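You operate a simulated robot arm through the tools that you are given. There is no shell and no other tool. Be economical: measure what you need, move in short steps, check, and stop when the job is done.

The job below is to be done with a simulated robot arm. You get a single attempt, and the scene is never put back.

## Task
Put things in order on the top of the mould bench. At the end: the plaster lump from the top of the mould bench stands where the red mesh roller stood; the black roller stands where the plaster lump stood; the yellow brush is on the white red-ended board; the red mesh roller stands where the yellow brush stood; whatever was shut is shut again. Leave all else as you found it, and nothing knocked over.

Only the result counts: the job must be done as asked and must still hold three seconds after the hand-in. Knocking over, shifting, dropping, spilling or breaking anything else fails it.

## Robot
A 7-joint arm with a two-finger parallel gripper, fixed in place. Base frame: the origin is at the foot of the arm, x ahead of it, y to its left, z up; the work surface is at about z = 860. Readings come in mm, rad, newtons and seconds.
With the tool pointing down near the work surface it reaches from about 240 to 680 mm from the base axis. Its first joint turns from -1.152 to 1.152 rad. Payload 2.4 kg.
The tool frame sits at the grasp point between the pads (the TCP): z along the fingers, y along the line on which they close. The tips reach 30 mm beyond it. The gripper opens to 94 mm. The fingers are 28 mm wide and 10 mm thick; the gripper's body (50 by 96 mm) begins 55 mm behind the TCP.
Orientation is that of the tool frame in the base frame, as a unit quaternion [x, y, z, w]. With the fingers straight down and closing along the base's y, the tool's x points along the base's -x, its y along +y and its z along -z.

## Interface
- The arm moves only by the tool move_arm. Its argument "deltas" is a list of rows, each a list of 7 numbers: the shift along the base's x, y, z in mm, then the turn, a rotation vector about the base's x, y, z in rad, then the gripper command, from -1 (fully open) to 1 (shut), values between in proportion. In form: [[dx, dy, dz, ax, ay, az, gripper], ...]. A call has 1 to 12 rows; each row shifts and turns the commanded pose from where the row before left it. Each row takes 0.2 s and may step no farther than 50 mm and 0.15 rad from the row before; otherwise, or with a gripper value out of range, the whole call is refused. Where a pose cannot be reached the arm comes as near as it can. A force on the tool above 40 N (or 10 N above the force at the start of the call, whichever is more), or a blocked arm, ends the call early, and 0.2 s more pass. The fingers move at their own pace (about 153 mm/s each) and stop on an object; they squeeze with about 33 N. The grip force told is the motor's: it shows also when the fingers shut on nothing. Time passes only in rows, and 0.2 s behind the last, so rows that do not move let the fingers close. It gives the time, the measured TCP pose, the force on the tool (base axes), the opening and the grip force at its end, in the units of the frame above (readings bear some noise).
- Cameras (640 x 400 px; columns grow to the right, rows downward): "scene" is fixed at [29.6, 470.7, 1447.9]; the picture's right is [-0.71, -0.70, 0.00], its down [-0.47, 0.47, -0.75] and it looks along [0.52, -0.53, -0.67] (base axes); focal length 260 px, centre (320, 200). "wrist" rides on the gripper at [76, 14, -102] in the tool frame; the picture's right is [-0.18, 0.98, 0.00], its down [-0.75, -0.14, -0.64] and it looks along [-0.63, -0.12, 0.77] (tool axes); focal length 243 px, centre (320, 200). There is no depth. A picture from a camera that has moved, and an enlarged one, comes with that camera's place and axes in the base frame and with its lens. The place of the scene camera against the robot may be out by one fixed shift of up to 25 mm in any direction.
- get_image(camera): a new picture of that camera. No time passes.
- enlarge(camera, box): a new picture of the part [left, top, right, bottom] of that camera's present view, enlarged. No time passes.
- finish_job(): hands the job in; it is judged then, once.

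Go step by step. Nothing tells you positions but the pictures and the camera data: compare them with the known pose of the tool, close in by small moves and look again before you grip or let go. The budget is 120 turns and 84 pictures, counting those below and the enlarged ones. Unless the task says otherwise, let go and move clear before handing in, and close with one line.

The tools are called as a command line: name --pt "numbers of a row" for each row, then --argument value for the rest, lists and objects as JSON in quotes. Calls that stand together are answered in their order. move_arm: Moves the arm, as the interface text tells. Its arguments: {"type":"object","properties":{"deltas":{"type":"array"}},"required":["deltas"]} The other tools are called the same way: get_image (camera) takes a picture; enlarge (camera, box) takes an enlarged picture of a part of a camera's view; finish_job () hands the job in.

At the start:

```text
t: 0.0
position: [374.5, 104.3, 1231.7]
orientation: [0.0, 1.0, 0.0, -0.001]
contact_force: [-0.2, -0.4, -0.4]
grip_width: 94.2
gripper_force: 0.0
```

scene: 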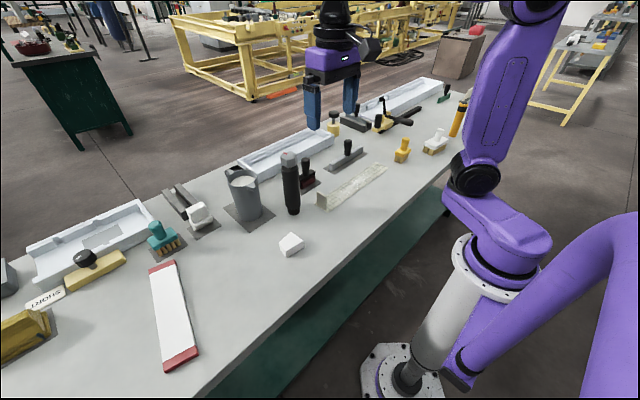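
wrist: 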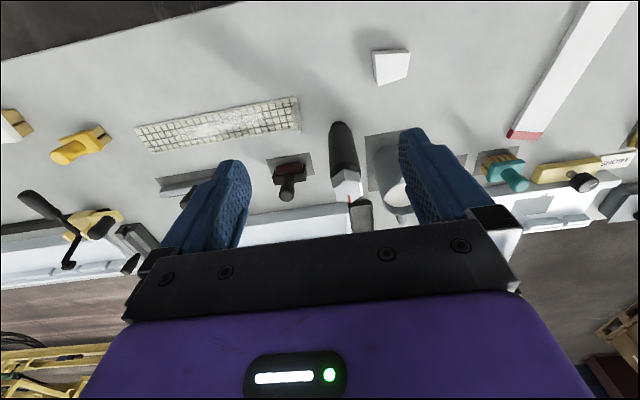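

I see a bench with many tools; I need to identify the red mesh roller, the black roller, the yellow brush, the plaster lump and the white red-ended board. I start with enlarged views.

enlarge --camera "scene" --box '[220, 100, 400, 260]'

enlarge --camera "scene" --box '[340, 60, 500, 180]'

enlarge --camera "scene" --box '[0, 170, 240, 380]'

enlarge --camera "wrist" --box '[240, 20, 480, 220]'

```text
2.50 times, centred on (310, 180) of scene
camera zoom: at [29.6, 470.7, 1447.9], right [-0.71, -0.7, 0.0], down [-0.47, 0.47, -0.75], along [0.52, -0.53, -0.67], focal length 649 px, centre (345, 250)
```

zoom: 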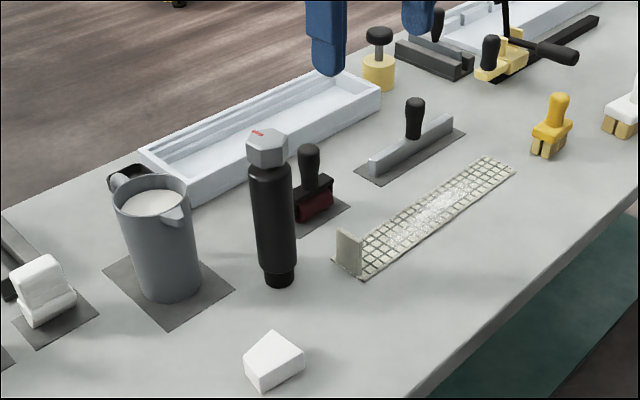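

```text
3.33 times, centred on (420, 120) of scene
camera zoom: at [29.6, 470.7, 1447.9], right [-0.71, -0.7, 0.0], down [-0.47, 0.47, -0.75], along [0.52, -0.53, -0.67], focal length 866 px, centre (-13, 467)
```

zoom: 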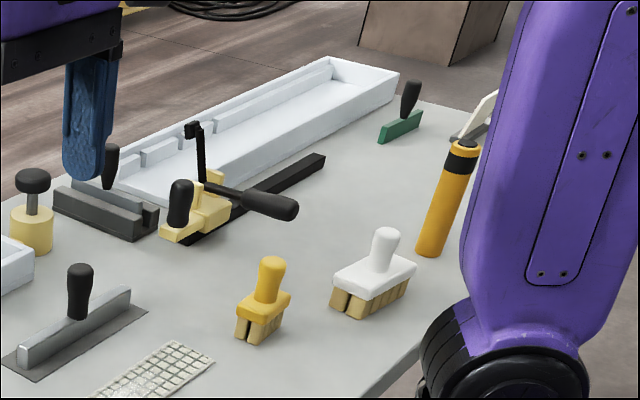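

```text
1.90 times, centred on (120, 275) of scene
camera zoom: at [29.6, 470.7, 1447.9], right [-0.71, -0.7, 0.0], down [-0.47, 0.47, -0.75], along [0.52, -0.53, -0.67], focal length 495 px, centre (701, 57)
```

zoom: 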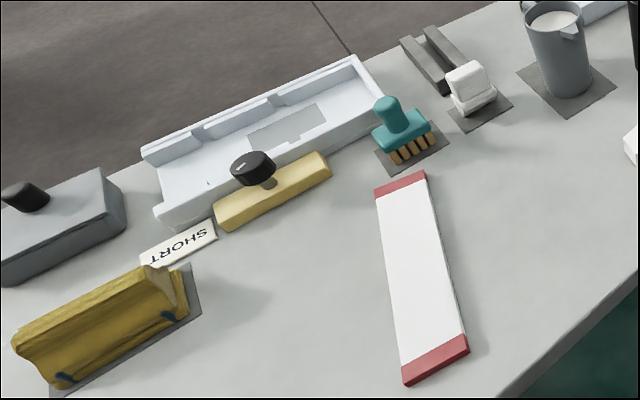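

```text
2.00 times, centred on (360, 120) of wrist
camera zoom: at [298.0, 120.4, 1334.8], right [0.18, 0.98, 0.0], down [0.75, -0.14, 0.64], along [0.63, -0.12, -0.77], focal length 485 px, centre (240, 360)
```

zoom: 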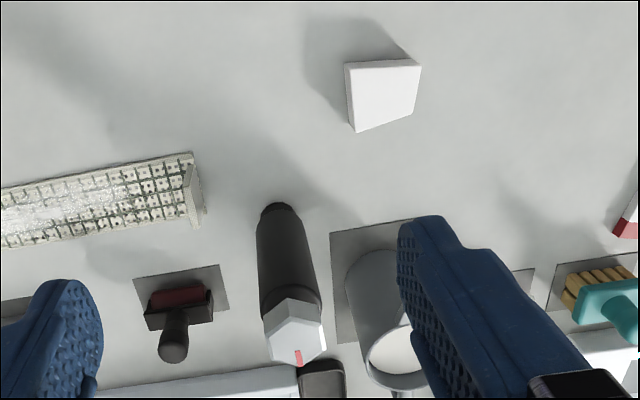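

The dark red roller with a handle is near (593,-7), the lump near (422,218), the yellow brush near (447,-437), and the board around (450,515). The black roller isn't clear yet, so I zoom on candidates.

enlarge --camera "scene" --box '[140, 170, 220, 260]'

enlarge --camera "scene" --box '[220, 140, 330, 220]'

enlarge --camera "wrist" --box '[0, 80, 240, 280]'

enlarge --camera "wrist" --box '[440, 80, 640, 260]'

```text
4.44 times, centred on (180, 215) of scene
camera zoom: at [29.6, 470.7, 1447.9], right [-0.71, -0.7, 0.0], down [-0.47, 0.47, -0.75], along [0.52, -0.53, -0.67], focal length 1154 px, centre (942, 133)
```

zoom: 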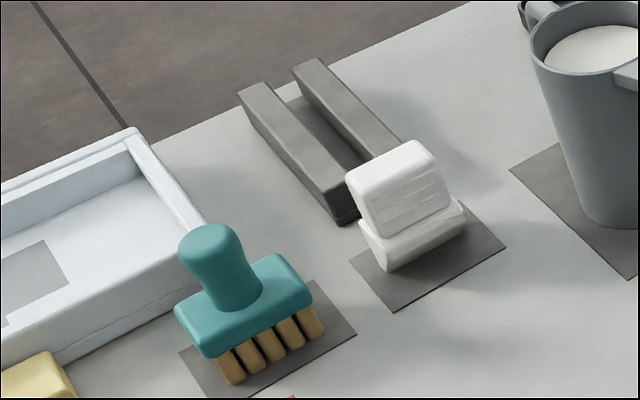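

```text
5.00 times, centred on (275, 180) of scene
camera zoom: at [29.6, 470.7, 1447.9], right [-0.71, -0.7, 0.0], down [-0.47, 0.47, -0.75], along [0.52, -0.53, -0.67], focal length 1299 px, centre (545, 300)
```

zoom: 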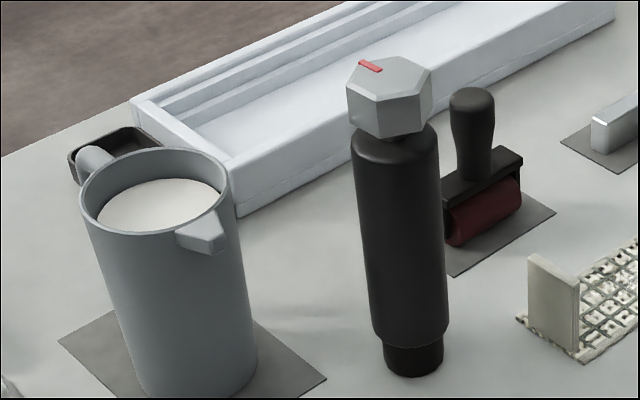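

```text
2.00 times, centred on (120, 180) of wrist
camera zoom: at [298.0, 120.4, 1334.8], right [0.18, 0.98, 0.0], down [0.75, -0.14, 0.64], along [0.63, -0.12, -0.77], focal length 485 px, centre (720, 240)
```

zoom: 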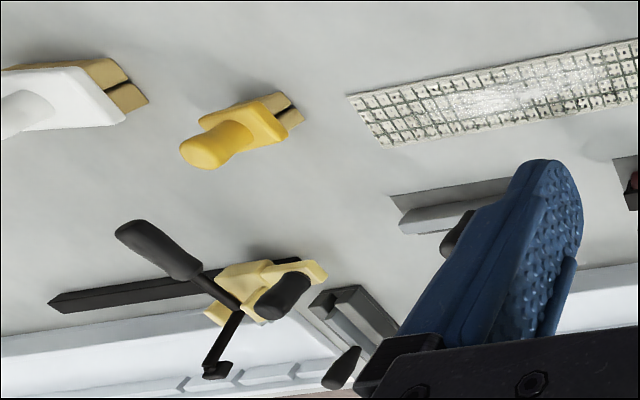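

```text
2.22 times, centred on (540, 170) of wrist
camera zoom: at [298.0, 120.4, 1334.8], right [0.18, 0.98, 0.0], down [0.75, -0.14, 0.64], along [0.63, -0.12, -0.77], focal length 539 px, centre (-169, 267)
```

zoom: 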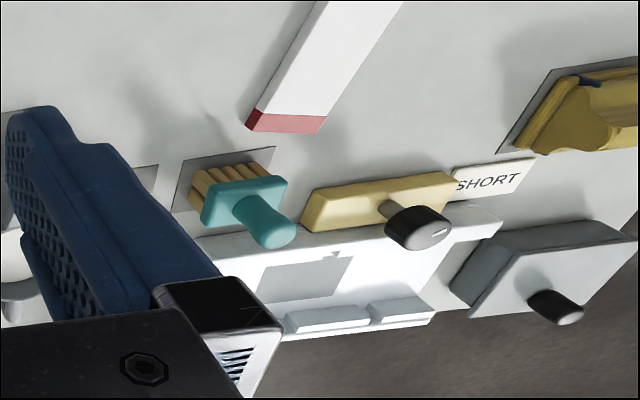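

The only black roller-like thing so far is the standing black cylinder. Before deciding, I swing the wrist camera to the right side to look for other candidates and measure the yellow brush.

move_arm --pt "-5 -45 0 0 0 -0.1 -1" --pt "-5 -45 0 0 0 -0.1 -1" --pt "-5 -45 0 0 0 -0.1 -1" --pt "-5 -45 0 0 0 -0.1 -1" --pt "-5 -45 0 0 0 -0.1 -1" --pt "-5 -45 0 0 0 -0.1 -1" --pt "-5 -45 0 0 0 -0.1 -1" --pt "-5 -30 0 0 0 -0.1 -1"

get_image --camera "wrist"

get_image --camera "scene"

```text
t: 1.8
position: [334.6, -239.7, 1231.2]
orientation: [0.39, 0.921, 0.0, 0.0]
contact_force: [0.2, -0.8, -0.3]
grip_width: 94.1
gripper_force: 0.0
```

```text
73 pictures are left
camera wrist: at [291.1, -174.0, 1334.2], right [0.83, 0.55, 0.0], down [0.42, -0.64, 0.64], along [0.35, -0.54, -0.77], focal length 243 px, centre (320, 200)
```

wrist: 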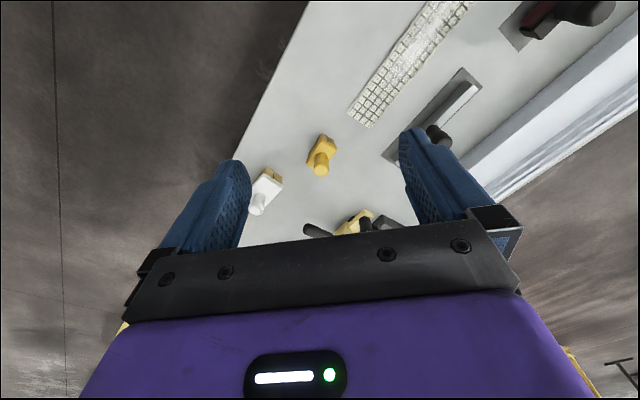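

```text
72 pictures are left
```

scene: 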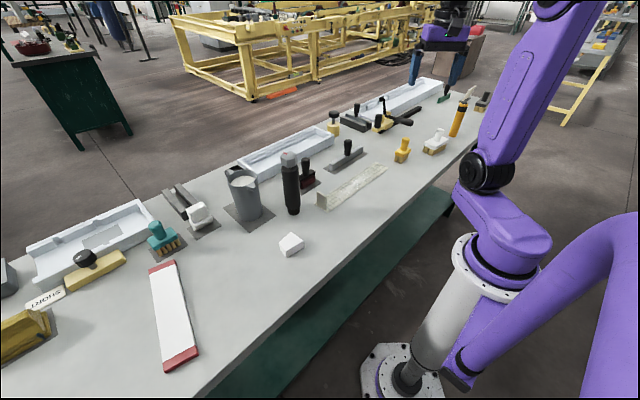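

enlarge --camera "scene" --box '[390, 70, 500, 170]'

enlarge --camera "wrist" --box '[220, 100, 420, 250]'

enlarge --camera "wrist" --box '[340, 0, 640, 150]'

```text
4.00 times, centred on (445, 120) of scene
camera zoom: at [29.5, 470.7, 1447.9], right [-0.71, -0.7, 0.0], down [-0.47, 0.47, -0.75], along [0.52, -0.53, -0.67], focal length 1039 px, centre (-180, 520)
```

zoom: 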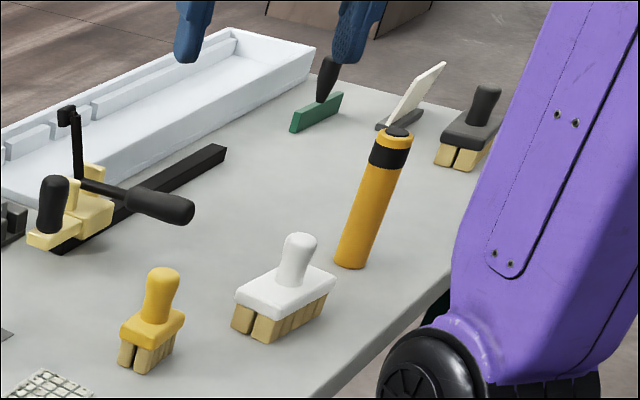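

```text
2.67 times, centred on (320, 175) of wrist
camera zoom: at [291.1, -174.0, 1334.2], right [0.83, 0.55, 0.0], down [0.42, -0.64, 0.64], along [0.35, -0.54, -0.77], focal length 647 px, centre (320, 267)
```

zoom: 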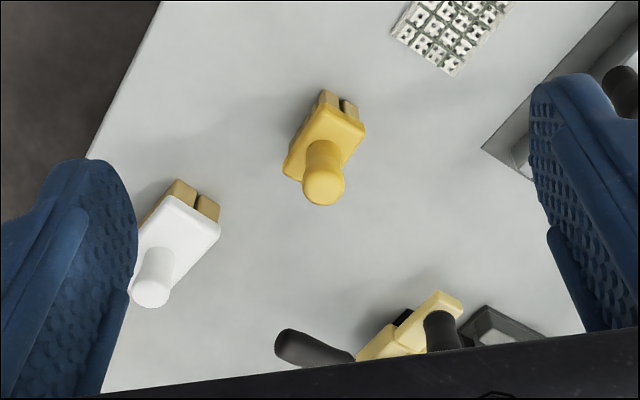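

```text
2.13 times, centred on (490, 75) of wrist
camera zoom: at [291.1, -174.0, 1334.2], right [0.83, 0.55, 0.0], down [0.42, -0.64, 0.64], along [0.35, -0.54, -0.77], focal length 518 px, centre (-43, 467)
```

zoom: 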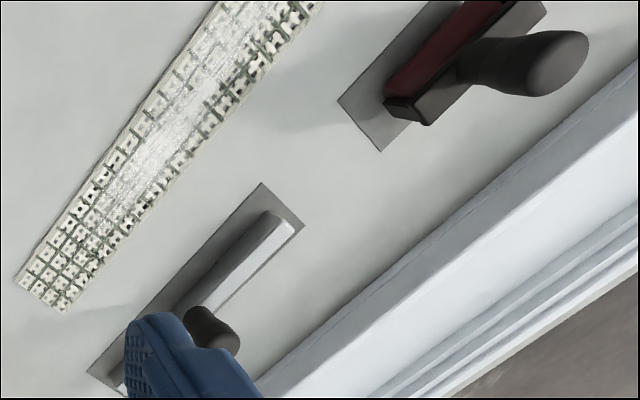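

Right side has an orange standing cylinder, white brush and grey brush, but no black roller. I swing left to look there.

move_arm --pt "5 45 0 0 0 0.13 -1" --pt "5 45 0 0 0 0.13 -1" --pt "5 45 0 0 0 0.13 -1" --pt "5 45 0 0 0 0.13 -1" --pt "5 45 0 0 0 0.13 -1" --pt "5 45 0 0 0 0.13 -1" --pt "5 45 0 0 0 0.13 -1" --pt "0 45 0 0 0 0.13 -1" --pt "0 45 0 0 0 0.13 -1" --pt "-10 45 0 0 0 0.13 -1" --pt "-20 40 0 0 0 0.13 -1" --pt "-20 40 0 0 0 0.13 -1"

get_image --camera "wrist"

```text
t: 4.4
position: [320.2, 291.4, 1232.4]
orientation: [-0.371, 0.929, 0.0, 0.001]
contact_force: [-0.7, 0.1, 0.6]
grip_width: 94.0
gripper_force: 0.1
```

```text
68 pictures are left
camera wrist: at [254.4, 249.8, 1335.9], right [-0.54, 0.84, 0.0], down [0.64, 0.42, 0.64], along [0.54, 0.35, -0.77], focal length 243 px, centre (320, 200)
```

wrist: 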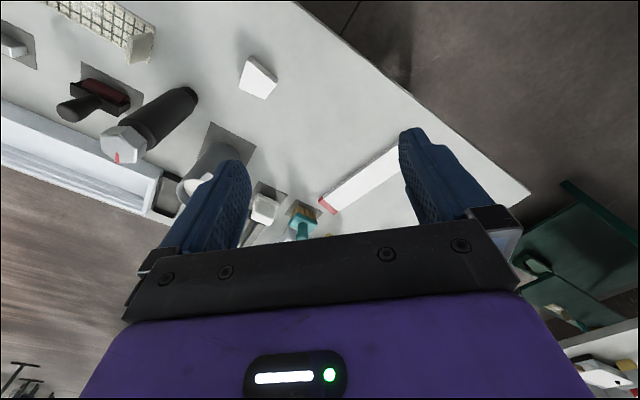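

enlarge --camera "wrist" --box '[40, 40, 300, 230]'

enlarge --camera "wrist" --box '[220, 50, 420, 240]'

```text
2.11 times, centred on (170, 135) of wrist
camera zoom: at [254.4, 249.8, 1335.9], right [-0.54, 0.84, 0.0], down [0.64, 0.42, 0.64], along [0.54, 0.35, -0.77], focal length 511 px, centre (636, 337)
```

zoom: 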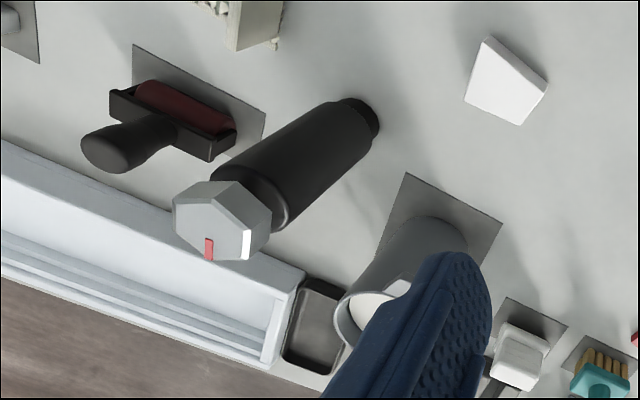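

```text
2.11 times, centred on (320, 145) of wrist
camera zoom: at [254.4, 249.8, 1335.9], right [-0.54, 0.84, 0.0], down [0.64, 0.42, 0.64], along [0.54, 0.35, -0.77], focal length 511 px, centre (320, 316)
```

zoom: 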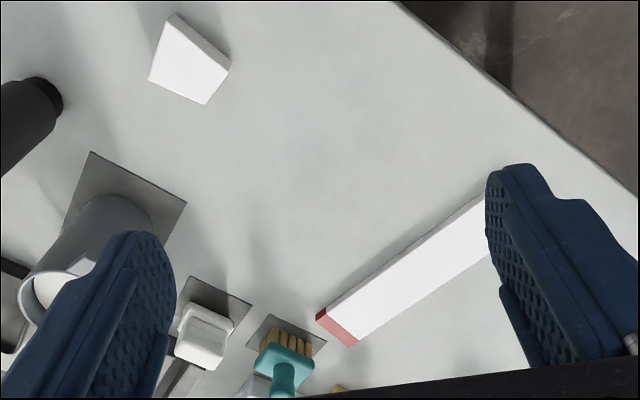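

Conclusion: the black roller is the standing black cylinder with the grey hex top (about 200 mm tall, near (510,120)); the lump is the loose white chunk. The chain needs no parking spot: brush→board, red roller→brush spot, lump→red spot, black→lump spot. I go over the yellow brush first.

move_arm --pt "10 -48 0 0 0 -0.12 -1" --pt "10 -48 0 0 0 -0.12 -1" --pt "10 -48 0 0 0 -0.12 -1" --pt "10 -48 0 0 0 -0.12 -1" --pt "5 -48 0 0 0 -0.12 -1" --pt "5 -48 0 0 0 -0.12 -1" --pt "5 -48 0 0 0 -0.12 -1" --pt "5 -48 0 0 0 -0.12 -1" --pt "5 -48 0 0 0 -0.12 -1" --pt "5 -48 0 0 0 -0.1 -1" --pt "5 -48 0 0 0 -0.1 -1" --pt "5 -48 0 0 0 -0.1 -1"

move_arm --pt "0 -40 -20 0 0 -0.1 -1" --pt "0 -20 -45 0 0 0 -1" --pt "0 -10 -45 0 0 0 -1" --pt "0 0 -40 0 0 0 -1" --pt "0 0 0 0 0 0 -1"

get_image --camera "wrist"

```text
t: 7.0
position: [398.8, -284.4, 1232.5]
orientation: [0.307, 0.952, 0.0, 0.0]
contact_force: [-0.9, -0.5, -0.1]
grip_width: 94.2
gripper_force: 0.1
```

```text
t: 8.2
position: [399.7, -355.0, 1079.1]
orientation: [0.353, 0.936, 0.0, -0.001]
contact_force: [0.2, 0.2, 0.1]
grip_width: 94.0
gripper_force: 0.0
```

```text
65 pictures are left
camera wrist: at [351.5, -293.3, 1183.4], right [0.79, 0.62, 0.0], down [0.47, -0.6, 0.64], along [0.4, -0.51, -0.77], focal length 243 px, centre (320, 200)
```

wrist: 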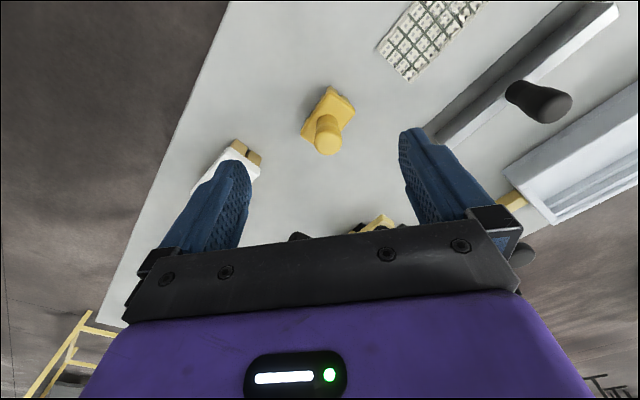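

enlarge --camera "wrist" --box '[270, 70, 390, 170]'

```text
4.00 times, centred on (330, 120) of wrist
camera zoom: at [351.5, -293.3, 1183.4], right [0.79, 0.62, 0.0], down [0.47, -0.6, 0.64], along [0.4, -0.51, -0.77], focal length 970 px, centre (280, 520)
```

zoom: 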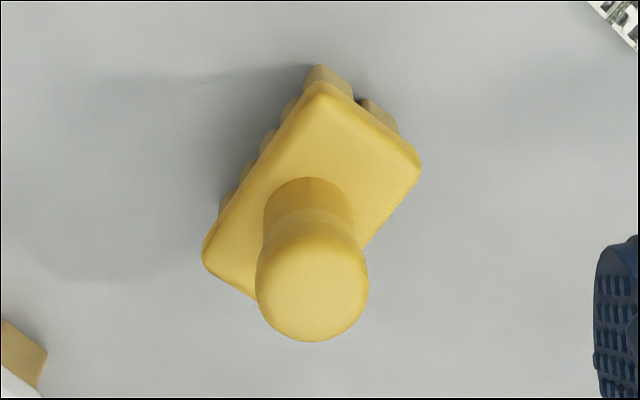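

The handle top triangulates to about (430,-381,946). I move above it and descend part way to check.

move_arm --pt "30 -26 -20 0 0 0 -1" --pt "0 0 -45 0 0 0 -1" --pt "0 0 0 0 0 0 -1"

get_image --camera "wrist"

get_image --camera "scene"

```text
t: 9.0
position: [430.9, -380.3, 1016.8]
orientation: [0.352, 0.936, 0.0, 0.0]
contact_force: [-0.3, 0.7, -0.1]
grip_width: 94.0
gripper_force: 0.0
```

```text
63 pictures are left
camera wrist: at [381.7, -319.6, 1119.5], right [0.79, 0.62, 0.0], down [0.47, -0.6, 0.64], along [0.4, -0.51, -0.77], focal length 243 px, centre (320, 200)
```

wrist: 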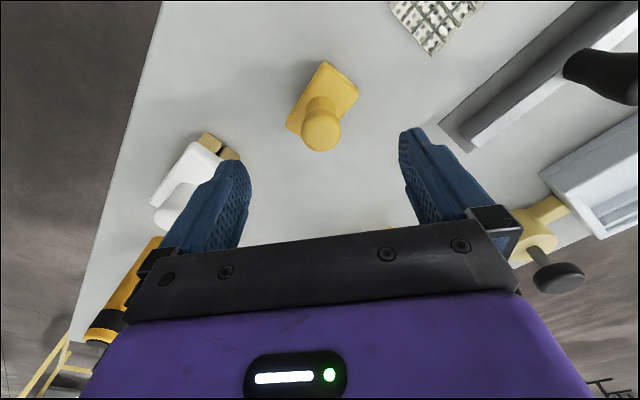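

```text
62 pictures are left
```

scene: 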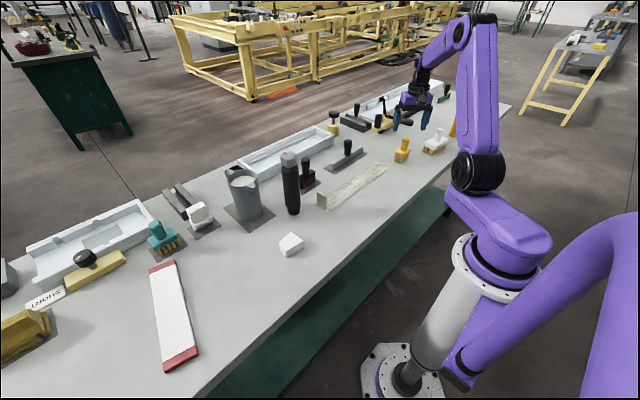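

Alignment agrees. Descending to handle height and closing.

move_arm --pt "0 0 -40 0 0 0 -1" --pt "0 0 -30 0 0 0 -1" --pt "0 0 -9 0 0 0 -1" --pt "0 0 0 0 0 0 -1"

get_image --camera "wrist"

```text
t: 10.0
position: [428.8, -381.2, 938.5]
orientation: [0.353, 0.936, 0.0, 0.001]
contact_force: [0.8, -0.6, 0.1]
grip_width: 93.9
gripper_force: 0.0
```

```text
61 pictures are left
camera wrist: at [381.0, -319.6, 1040.7], right [0.79, 0.62, 0.0], down [0.47, -0.6, 0.64], along [0.4, -0.51, -0.77], focal length 243 px, centre (320, 200)
```

wrist: 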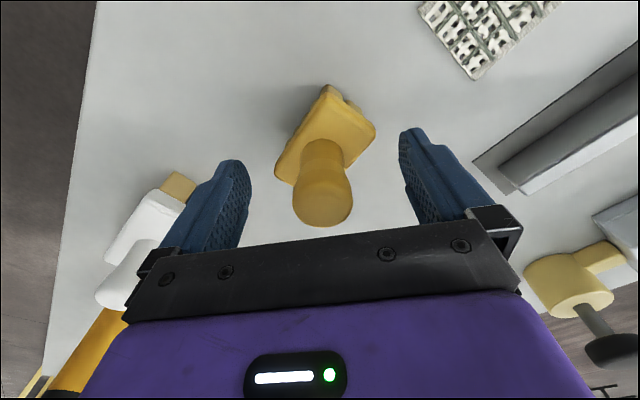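

move_arm --pt "0 0 -4 0 0 0 -1" --pt "0 0 0 0 0 0 0.2" --pt "0 0 0 0 0 0 1" --pt "0 0 0 0 0 0 1" --pt "0 0 0 0 0 0 1"

get_image --camera "wrist"

```text
t: 11.2
position: [429.1, -381.2, 935.1]
orientation: [0.352, 0.936, 0.0, 0.0]
contact_force: [0.9, 0.8, 4.0]
grip_width: 67.0
gripper_force: 32.7
```

```text
60 pictures are left
camera wrist: at [381.3, -319.4, 1037.1], right [0.79, 0.62, 0.0], down [0.47, -0.6, 0.64], along [0.4, -0.51, -0.77], focal length 243 px, centre (320, 200)
```

wrist: 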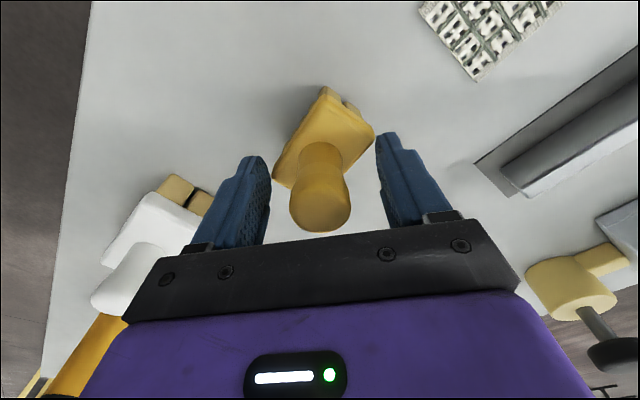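

The tips caught the plate's corners (67 mm). I reopen, rise a few mm and take the handle instead.

move_arm --pt "0 0 0 0 0 0 -1" --pt "0 0 0 0 0 0 -1" --pt "0 0 8 0 0 0 -1" --pt "0 0 0 0 0 0 0.2" --pt "0 0 0 0 0 0 0.5" --pt "0 0 0 0 0 0 1" --pt "0 0 0 0 0 0 1"

get_image --camera "wrist"

```text
t: 12.8
position: [429.1, -380.9, 943.0]
orientation: [0.353, 0.936, -0.001, 0.0]
contact_force: [0.5, 1.4, -0.2]
grip_width: 26.6
gripper_force: 32.7
```

```text
59 pictures are left
camera wrist: at [381.1, -319.8, 1044.9], right [0.79, 0.62, 0.0], down [0.47, -0.6, 0.64], along [0.4, -0.51, -0.77], focal length 243 px, centre (320, 200)
```

wrist: 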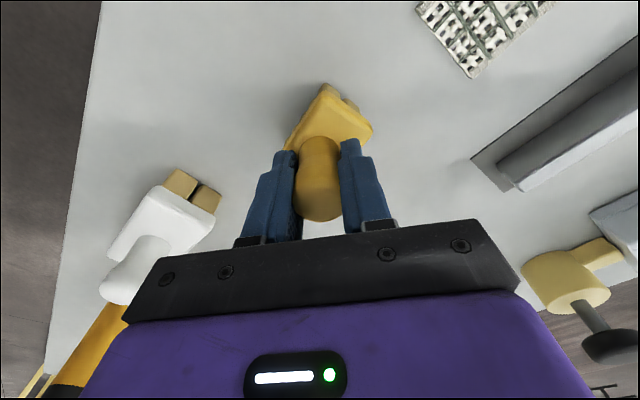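

Handle held. I lift and carry it to the left side above the board, turning so the brush lines up with the board.

move_arm --pt "0 0 30 0 0 0 1" --pt "0 0 45 0 0 0 1" --pt "0 0 45 0 0 0 1" --pt "0 10 45 0 0 0 1" --pt "0 20 45 0 0 0 1" --pt "0 30 35 0 0 0.05 1" --pt "0 45 20 0 0 0.06 1" --pt "0 48 10 0 0 0.06 1" --pt "0 48 0 0 0 0.06 1" --pt "0 48 0 0 0 0.06 1" --pt "0 48 0 0 0 0.06 1" --pt "0 48 0 0 0 0.06 1"

move_arm --pt "0 48 0 0 0 0.06 1" --pt "0 48 0 0 0 0.06 1" --pt "0 48 0 0 0 0.06 1" --pt "0 48 0 0 0 0.06 1" --pt "0 48 0 0 0 0.06 1" --pt "0 48 0 0 0 0.06 1" --pt "-5 48 0 0 0 0.06 1" --pt "-5 48 0 0 0 0.06 1" --pt "-5 48 0 0 0 0.06 1" --pt "-5 48 0 0 0 0.06 1" --pt "-5 40 -20 0 0 0.06 1" --pt "0 0 0 0 0 0.08 1"

get_image --camera "wrist"

get_image --camera "scene"

```text
t: 15.4
position: [428.3, -35.8, 1216.8]
orientation: [0.156, 0.988, 0.0, 0.0]
contact_force: [0.0, -0.1, -1.0]
grip_width: 26.2
gripper_force: 33.2
```

```text
t: 18.0
position: [396.4, 477.0, 1197.0]
orientation: [-0.214, 0.977, 0.001, 0.0]
contact_force: [0.3, -0.1, -0.8]
grip_width: 26.2
gripper_force: 32.9
out of reach, approached as far as the arm can: row 11
```

```text
58 pictures are left
camera wrist: at [321.0, 459.7, 1299.8], right [-0.24, 0.97, 0.0], down [0.74, 0.19, 0.64], along [0.62, 0.16, -0.77], focal length 243 px, centre (320, 200)
```

wrist: 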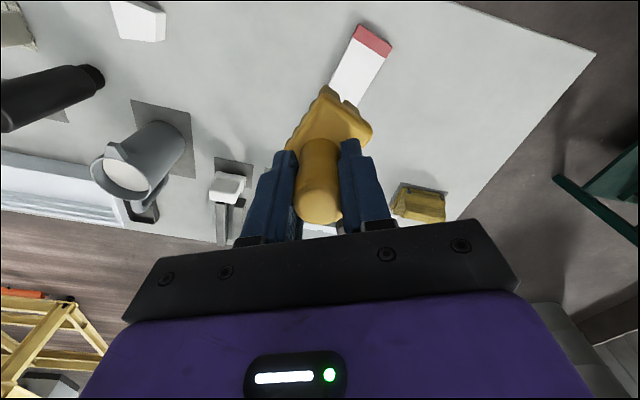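

```text
57 pictures are left
```

scene: 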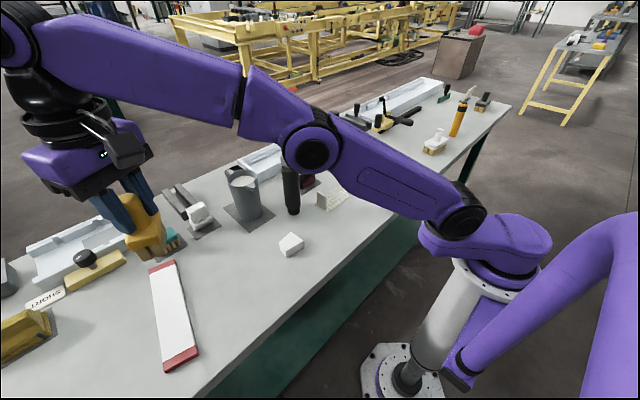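

The near end of the board is at about (344,548), running toward (584,488). I lower toward (395,535) over it.

move_arm --pt "0 0 -45 0 0 0 1" --pt "0 10 -45 0 0 0 1" --pt "0 20 -45 0 0 0 1" --pt "0 27 -12 0 0 0 1" --pt "0 0 0 0 0 0 1"

get_image --camera "wrist"

enlarge --camera "scene" --box '[80, 200, 280, 390]'

```text
t: 19.2
position: [397.3, 536.5, 1049.1]
orientation: [-0.214, 0.977, -0.001, 0.0]
contact_force: [0.1, 0.5, -1.2]
grip_width: 26.0
gripper_force: 33.4
```

```text
56 pictures are left
camera wrist: at [321.0, 518.0, 1152.0], right [-0.24, 0.97, 0.0], down [0.74, 0.19, 0.64], along [0.62, 0.16, -0.77], focal length 243 px, centre (320, 200)
```

wrist: 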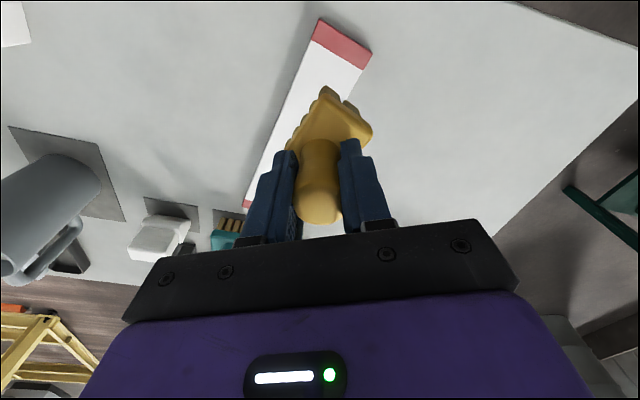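

```text
2.11 times, centred on (180, 295) of scene
camera zoom: at [29.6, 470.8, 1447.9], right [-0.71, -0.7, 0.0], down [-0.47, 0.47, -0.75], along [0.52, -0.53, -0.67], focal length 547 px, centre (615, 0)
```

zoom: 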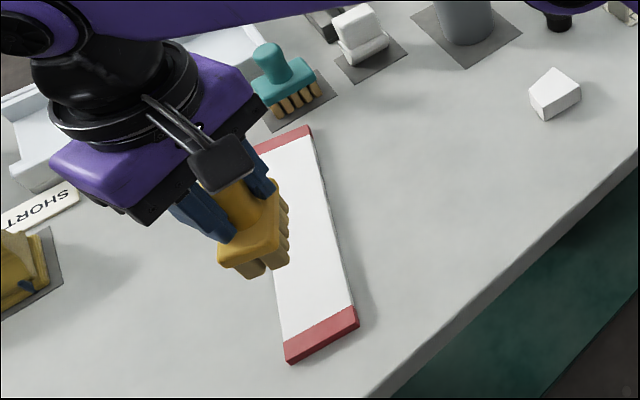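

Over the board axis now. Lower with force check.

move_arm --pt "-1 0 -40 0 0 0 1" --pt "-1 0 -36 0 0 0 1" --pt "0 0 0 0 0 0 1"

get_image --camera "wrist"

enlarge --camera "scene" --box '[110, 240, 230, 380]'

```text
t: 20.0
position: [394.8, 535.8, 972.8]
orientation: [-0.213, 0.977, -0.001, 0.0]
contact_force: [0.0, 0.5, -1.5]
grip_width: 26.3
gripper_force: 32.8
```

```text
54 pictures are left
camera wrist: at [319.4, 517.4, 1076.0], right [-0.24, 0.97, 0.0], down [0.74, 0.19, 0.64], along [0.62, 0.16, -0.77], focal length 243 px, centre (320, 200)
```

wrist: 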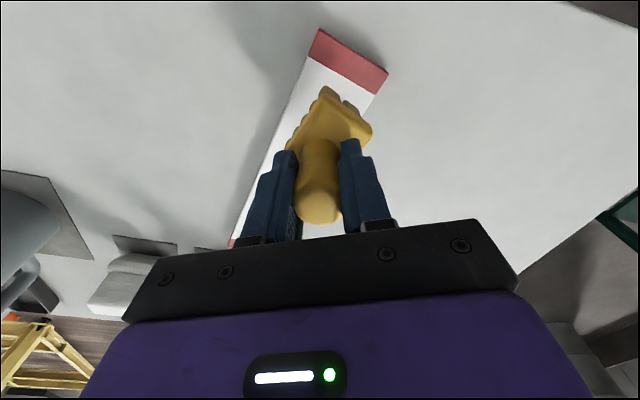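

```text
2.86 times, centred on (170, 310) of scene
camera zoom: at [29.6, 470.7, 1447.9], right [-0.71, -0.7, 0.0], down [-0.47, 0.47, -0.75], along [0.52, -0.53, -0.67], focal length 742 px, centre (749, -114)
```

zoom: 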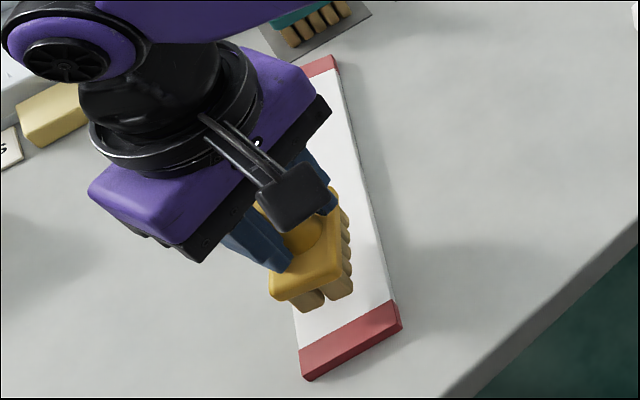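

move_arm --pt "0 0 -5 0 0 0 1" --pt "0 0 -3 0 0 0 1" --pt "0 0 -2 0 0 0 1" --pt "0 0 0 0 0 0 1"

```text
t: 21.0
position: [395.0, 535.3, 962.9]
orientation: [-0.213, 0.977, 0.001, 0.0]
contact_force: [0.0, -0.3, -1.1]
grip_width: 26.5
gripper_force: 33.3
```

move_arm --pt "0 0 -2 0 0 0 1" --pt "0 0 0 0 0 0 1"

move_arm --pt "0 0 -2 0 0 0 1" --pt "0 0 0 0 0 0 1"

enlarge --camera "scene" --box '[150, 280, 210, 370]'

```text
t: 21.6
position: [394.5, 535.8, 961.6]
orientation: [-0.213, 0.977, 0.0, 0.0]
contact_force: [-0.2, -0.3, -1.6]
grip_width: 26.3
gripper_force: 33.4
```

```text
t: 22.2
position: [395.0, 535.2, 958.3]
orientation: [-0.214, 0.977, -0.001, 0.0]
contact_force: [-0.4, 0.6, -1.9]
grip_width: 26.2
gripper_force: 32.5
```

```text
4.44 times, centred on (180, 325) of scene
camera zoom: at [29.6, 470.7, 1447.9], right [-0.71, -0.7, 0.0], down [-0.47, 0.47, -0.75], along [0.52, -0.53, -0.67], focal length 1154 px, centre (942, -356)
```

zoom: 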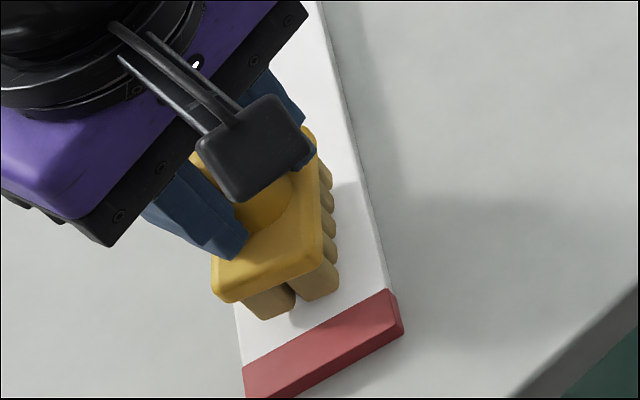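

move_arm --pt "0 -3 -2 0 0 0 1" --pt "0 0 0 0 0 0 1"

move_arm --pt "0 0 -2 0 0 0 1" --pt "0 0 0 0 0 0 1"

move_arm --pt "0 0 -2 0 0 0 1" --pt "0 0 0 0 0 0 1"

```text
t: 22.8
position: [394.9, 532.8, 956.9]
orientation: [-0.213, 0.977, 0.0, 0.0]
contact_force: [-0.4, 0.1, -1.9]
grip_width: 26.5
gripper_force: 33.1
```

```text
t: 23.4
position: [395.9, 533.0, 955.8]
orientation: [-0.214, 0.977, 0.0, -0.001]
contact_force: [-0.3, 0.3, -1.6]
grip_width: 26.2
gripper_force: 32.7
```

```text
t: 24.0
position: [394.9, 533.2, 954.1]
orientation: [-0.213, 0.977, 0.0, 0.0]
contact_force: [-1.8, -2.8, 8.2]
grip_width: 26.4
gripper_force: 33.5
```

Contact at 954. Release and rise.

move_arm --pt "0 0 0 0 0 0 0" --pt "0 0 0 0 0 0 -0.5" --pt "0 0 0 0 0 0 -0.5" --pt "0 0 25 0 0 0 -0.5" --pt "0 0 45 0 0 0 -0.8" --pt "0 -10 45 0 0 0 -1" --pt "0 -20 45 0 0 0 -1"

get_image --camera "wrist"

enlarge --camera "scene" --box '[110, 220, 250, 380]'

```text
t: 25.6
position: [394.7, 502.4, 1114.2]
orientation: [-0.214, 0.977, -0.001, 0.0]
contact_force: [0.9, -0.6, -0.1]
grip_width: 93.9
gripper_force: 0.1
```

```text
51 pictures are left
camera wrist: at [319.1, 484.1, 1216.8], right [-0.24, 0.97, 0.0], down [0.74, 0.19, 0.64], along [0.62, 0.15, -0.77], focal length 243 px, centre (320, 200)
```

wrist: 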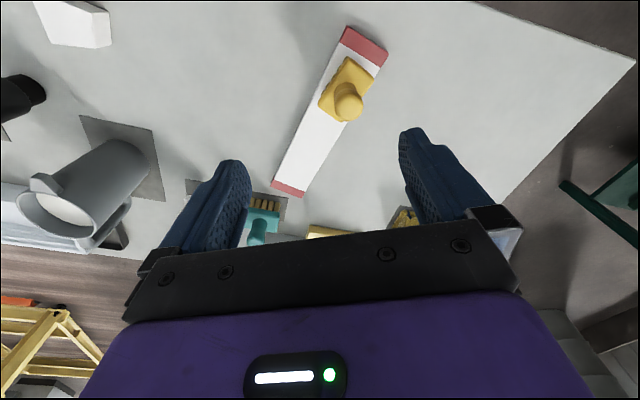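

```text
2.50 times, centred on (180, 300) of scene
camera zoom: at [29.5, 470.7, 1447.9], right [-0.71, -0.7, 0.0], down [-0.47, 0.47, -0.75], along [0.52, -0.53, -0.67], focal length 649 px, centre (670, -50)
```

zoom: 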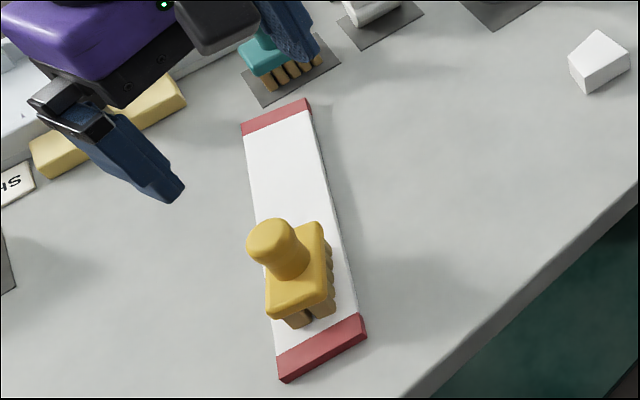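

The brush stands on the board. Now to the red mesh roller: I travel high and look from above it.

move_arm --pt "0 -40 30 0 0 -0.03 -1" --pt "0 -45 45 0 0 -0.03 -1" --pt "0 -48 30 0 0 -0.04 -1" --pt "5 -48 0 0 0 -0.04 -1" --pt "10 -48 0 0 0 -0.04 -1" --pt "10 -48 0 0 0 -0.04 -1" --pt "15 -46 0 0 0 -0.04 -1" --pt "15 -46 0 0 0 -0.04 -1" --pt "15 -46 0 0 0 -0.04 -1" --pt "15 -46 0 0 0 -0.05 -1" --pt "15 -40 0 0 0 -0.05 -1" --pt "10 0 -30 0 0 0 -1"

get_image --camera "wrist"

enlarge --camera "wrist" --box '[240, 60, 420, 210]'

```text
refused: row 2 steps farther than a row can; nothing moved
```

```text
49 pictures are left
camera wrist: at [319.1, 484.1, 1216.8], right [-0.24, 0.97, 0.0], down [0.74, 0.19, 0.64], along [0.62, 0.15, -0.77], focal length 243 px, centre (320, 200)
```

wrist: 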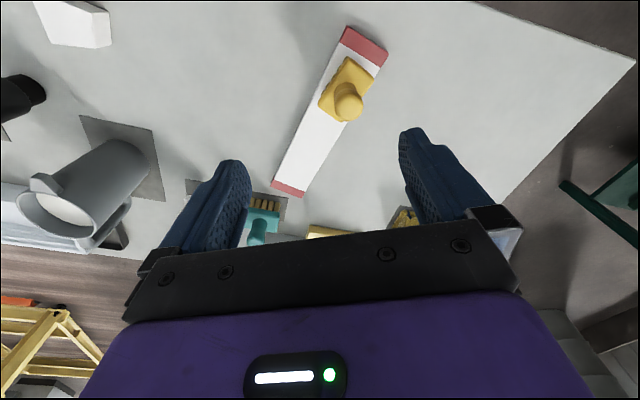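

```text
2.67 times, centred on (330, 135) of wrist
camera zoom: at [319.1, 484.1, 1216.8], right [-0.24, 0.97, 0.0], down [0.74, 0.19, 0.64], along [0.62, 0.15, -0.77], focal length 647 px, centre (293, 373)
```

zoom: 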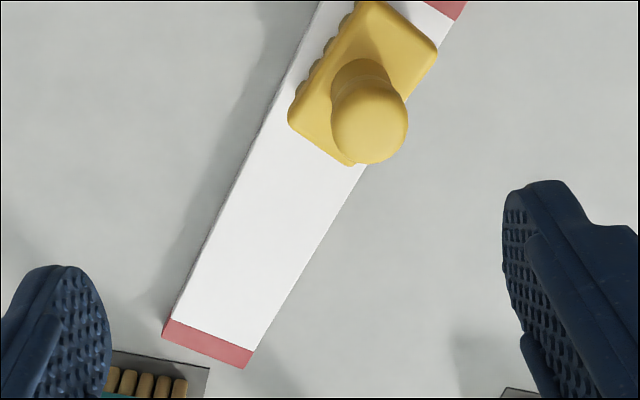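

That call had a too-long row; I resend it with shorter steps.

move_arm --pt "0 -25 40 0 0 -0.03 -1" --pt "0 -25 40 0 0 -0.03 -1" --pt "0 -42 20 0 0 -0.04 -1" --pt "5 -48 0 0 0 -0.04 -1" --pt "10 -48 0 0 0 -0.04 -1" --pt "10 -48 0 0 0 -0.04 -1" --pt "15 -46 0 0 0 -0.04 -1" --pt "15 -46 0 0 0 -0.04 -1" --pt "15 -46 0 0 0 -0.04 -1" --pt "15 -46 0 0 0 -0.05 -1" --pt "15 -46 0 0 0 -0.05 -1" --pt "15 -46 0 0 0 0 -1"

get_image --camera "wrist"

enlarge --camera "wrist" --box '[240, 60, 420, 210]'

```text
t: 28.2
position: [511.2, -11.9, 1213.1]
orientation: [0.005, 1.0, 0.0, 0.0]
contact_force: [0.4, -0.1, 0.1]
grip_width: 93.9
gripper_force: 0.0
```

```text
47 pictures are left
camera wrist: at [434.2, 3.9, 1315.4], right [0.19, 0.98, 0.0], down [0.75, -0.15, 0.64], along [0.63, -0.12, -0.77], focal length 243 px, centre (320, 200)
```

wrist: 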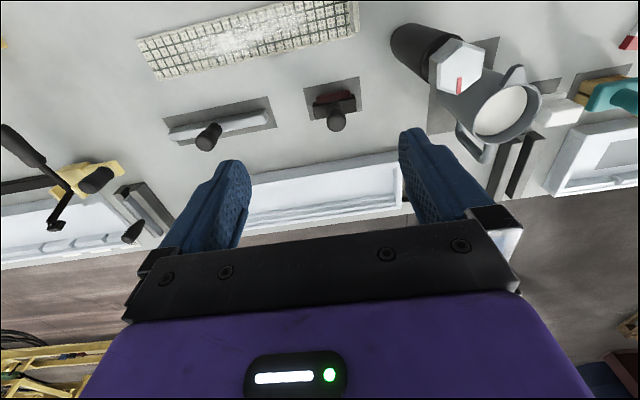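

```text
2.67 times, centred on (330, 135) of wrist
camera zoom: at [434.2, 3.9, 1315.4], right [0.19, 0.98, 0.0], down [0.75, -0.15, 0.64], along [0.63, -0.12, -0.77], focal length 647 px, centre (293, 373)
```

zoom: 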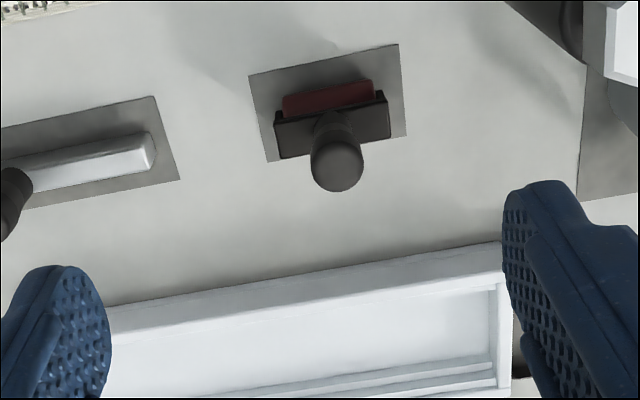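

Mat centre is about (580,2) and the roller's handle top about (585,1,952). I move above it and lower part way.

move_arm --pt "37 6 -25 0 0 0 -1" --pt "37 7 -25 0 0 0 -1" --pt "0 0 -50 0 0 0 -1" --pt "0 0 -50 0 0 0 -1" --pt "0 0 -43 0 0 0 -1" --pt "0 0 0 0 0 0 -1"

get_image --camera "wrist"

enlarge --camera "wrist" --box '[240, 40, 420, 190]'

```text
t: 29.6
position: [584.5, 2.7, 1018.8]
orientation: [0.006, 1.0, -0.001, 0.0]
contact_force: [0.3, -0.3, 0.3]
grip_width: 94.1
gripper_force: 0.1
```

```text
45 pictures are left
camera wrist: at [507.6, 18.0, 1122.4], right [0.19, 0.98, 0.0], down [0.75, -0.15, 0.64], along [0.63, -0.12, -0.77], focal length 243 px, centre (320, 200)
```

wrist: 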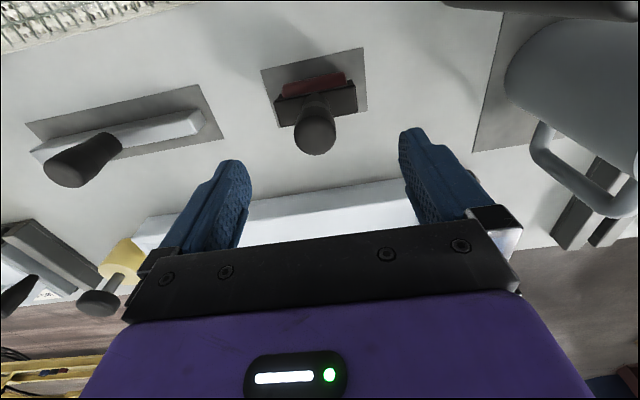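

```text
2.67 times, centred on (330, 115) of wrist
camera zoom: at [507.6, 18.0, 1122.4], right [0.19, 0.98, 0.0], down [0.75, -0.15, 0.64], along [0.63, -0.12, -0.77], focal length 647 px, centre (293, 427)
```

zoom: 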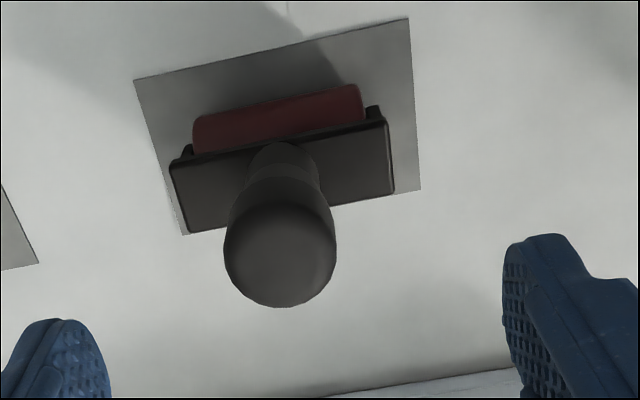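

Refined: handle top at about (573,2,974); roller body about (575,2). Correct and descend to 950.

move_arm --pt "-11 0 0 0 0 0 -1" --pt "0 0 -30 0 0 0 -1" --pt "0 0 -25 0 0 0 -1" --pt "0 0 -12 0 0 0 -1" --pt "0 0 0 0 0 0 -1"

get_image --camera "wrist"

```text
t: 30.8
position: [572.5, 2.6, 952.8]
orientation: [0.005, 1.0, 0.0, 0.0]
contact_force: [-0.1, -0.5, -0.2]
grip_width: 94.1
gripper_force: 0.1
```

```text
43 pictures are left
camera wrist: at [495.9, 18.5, 1056.0], right [0.19, 0.98, 0.0], down [0.75, -0.15, 0.64], along [0.63, -0.12, -0.77], focal length 243 px, centre (320, 200)
```

wrist: 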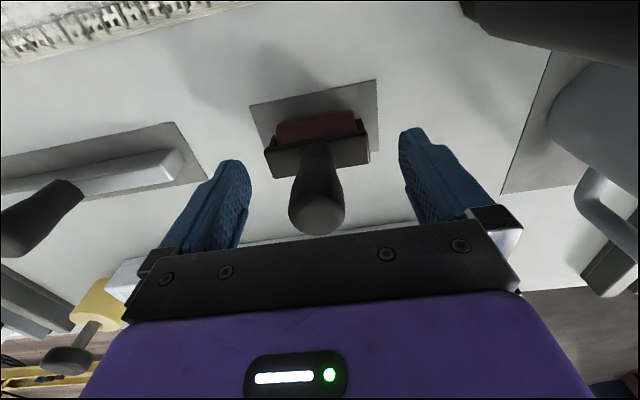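

move_arm --pt "0 0 0 0 0 0 0" --pt "0 0 0 0 0 0 0.5" --pt "0 0 0 0 0 0 1" --pt "0 0 0 0 0 0 1"

get_image --camera "wrist"

```text
t: 31.8
position: [572.8, 3.3, 952.4]
orientation: [0.006, 1.0, 0.0, 0.0]
contact_force: [0.3, -2.1, 2.7]
grip_width: 32.3
gripper_force: 33.3
```

```text
42 pictures are left
camera wrist: at [496.0, 18.4, 1056.2], right [0.19, 0.98, 0.0], down [0.75, -0.15, 0.64], along [0.63, -0.12, -0.77], focal length 243 px, centre (320, 200)
```

wrist: 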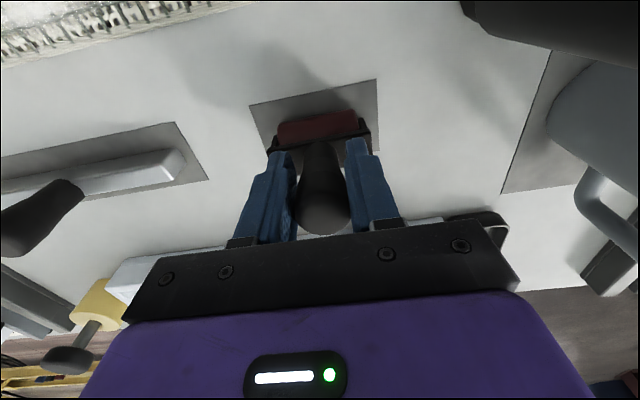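

Gripped (32 mm). Lift and carry to the old brush spot (429,-381), keeping the orientation.

move_arm --pt "0 0 20 0 0 0 1" --pt "0 0 45 0 0 0 1" --pt "0 0 50 0 0 0 1" --pt "0 0 50 0 0 0 1" --pt "0 0 50 0 0 0 1" --pt "-16 -43 10 0 0 0 1" --pt "-16 -43 0 0 0 0 1" --pt "-16 -43 0 0 0 0 1" --pt "-16 -43 0 0 0 0 1" --pt "-16 -43 0 0 0 0 1" --pt "-16 -43 0 0 0 0 1" --pt "-16 -43 0 0 0 0 1"

move_arm --pt "-16 -42 0 0 0 0 1" --pt "-16 -41 0 0 0 0 1" --pt "0 0 -50 0 0 0 1" --pt "0 0 -50 0 0 0 1" --pt "0 0 -50 0 0 0 1" --pt "0 0 -30 0 0 0 1" --pt "0 0 0 0 0 0 1"

get_image --camera "wrist"

get_image --camera "scene"

```text
t: 34.4
position: [460.0, -297.6, 1176.2]
orientation: [0.005, 1.0, 0.0, 0.0]
contact_force: [0.3, -0.1, -3.2]
grip_width: 31.9
gripper_force: 32.7
```

```text
t: 36.0
position: [428.8, -381.2, 997.1]
orientation: [0.005, 1.0, 0.001, 0.0]
contact_force: [-0.2, 0.3, -2.9]
grip_width: 32.1
gripper_force: 32.9
```

```text
41 pictures are left
camera wrist: at [352.3, -364.5, 1100.2], right [0.19, 0.98, 0.0], down [0.75, -0.15, 0.64], along [0.63, -0.12, -0.77], focal length 243 px, centre (320, 200)
```

wrist: 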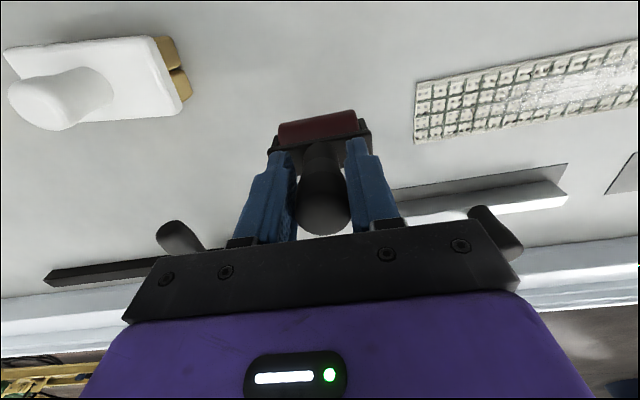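

```text
40 pictures are left
```

scene: 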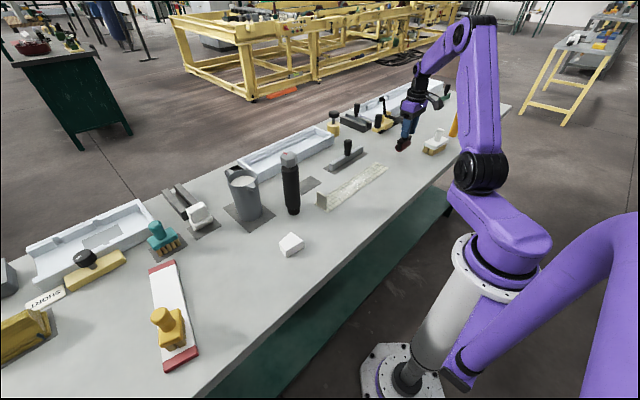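

move_arm --pt "0 0 -30 0 0 0 1" --pt "0 0 -10 0 0 0 1" --pt "0 0 -3 0 0 0 1" --pt "0 0 0 0 0 0 1"

move_arm --pt "0 0 -2 0 0 0 1" --pt "0 0 0 0 0 0 1"

enlarge --camera "scene" --box '[370, 90, 470, 180]'

```text
t: 37.0
position: [429.2, -381.0, 954.1]
orientation: [0.005, 1.0, 0.0, 0.0]
contact_force: [0.6, 0.1, -2.8]
grip_width: 32.2
gripper_force: 32.8
```

```text
t: 37.6
position: [427.9, -380.0, 954.3]
orientation: [0.005, 1.0, 0.001, 0.0]
contact_force: [-1.2, 0.9, 4.2]
grip_width: 32.4
gripper_force: 33.0
```

```text
4.44 times, centred on (420, 135) of scene
camera zoom: at [29.5, 470.8, 1447.8], right [-0.71, -0.7, 0.0], down [-0.47, 0.47, -0.75], along [0.52, -0.53, -0.67], focal length 1154 px, centre (-124, 489)
```

zoom: 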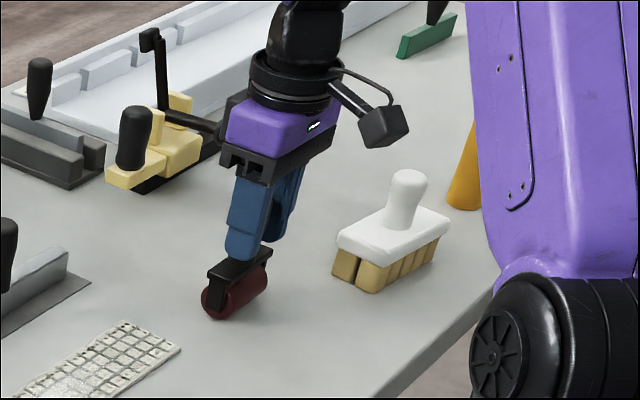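

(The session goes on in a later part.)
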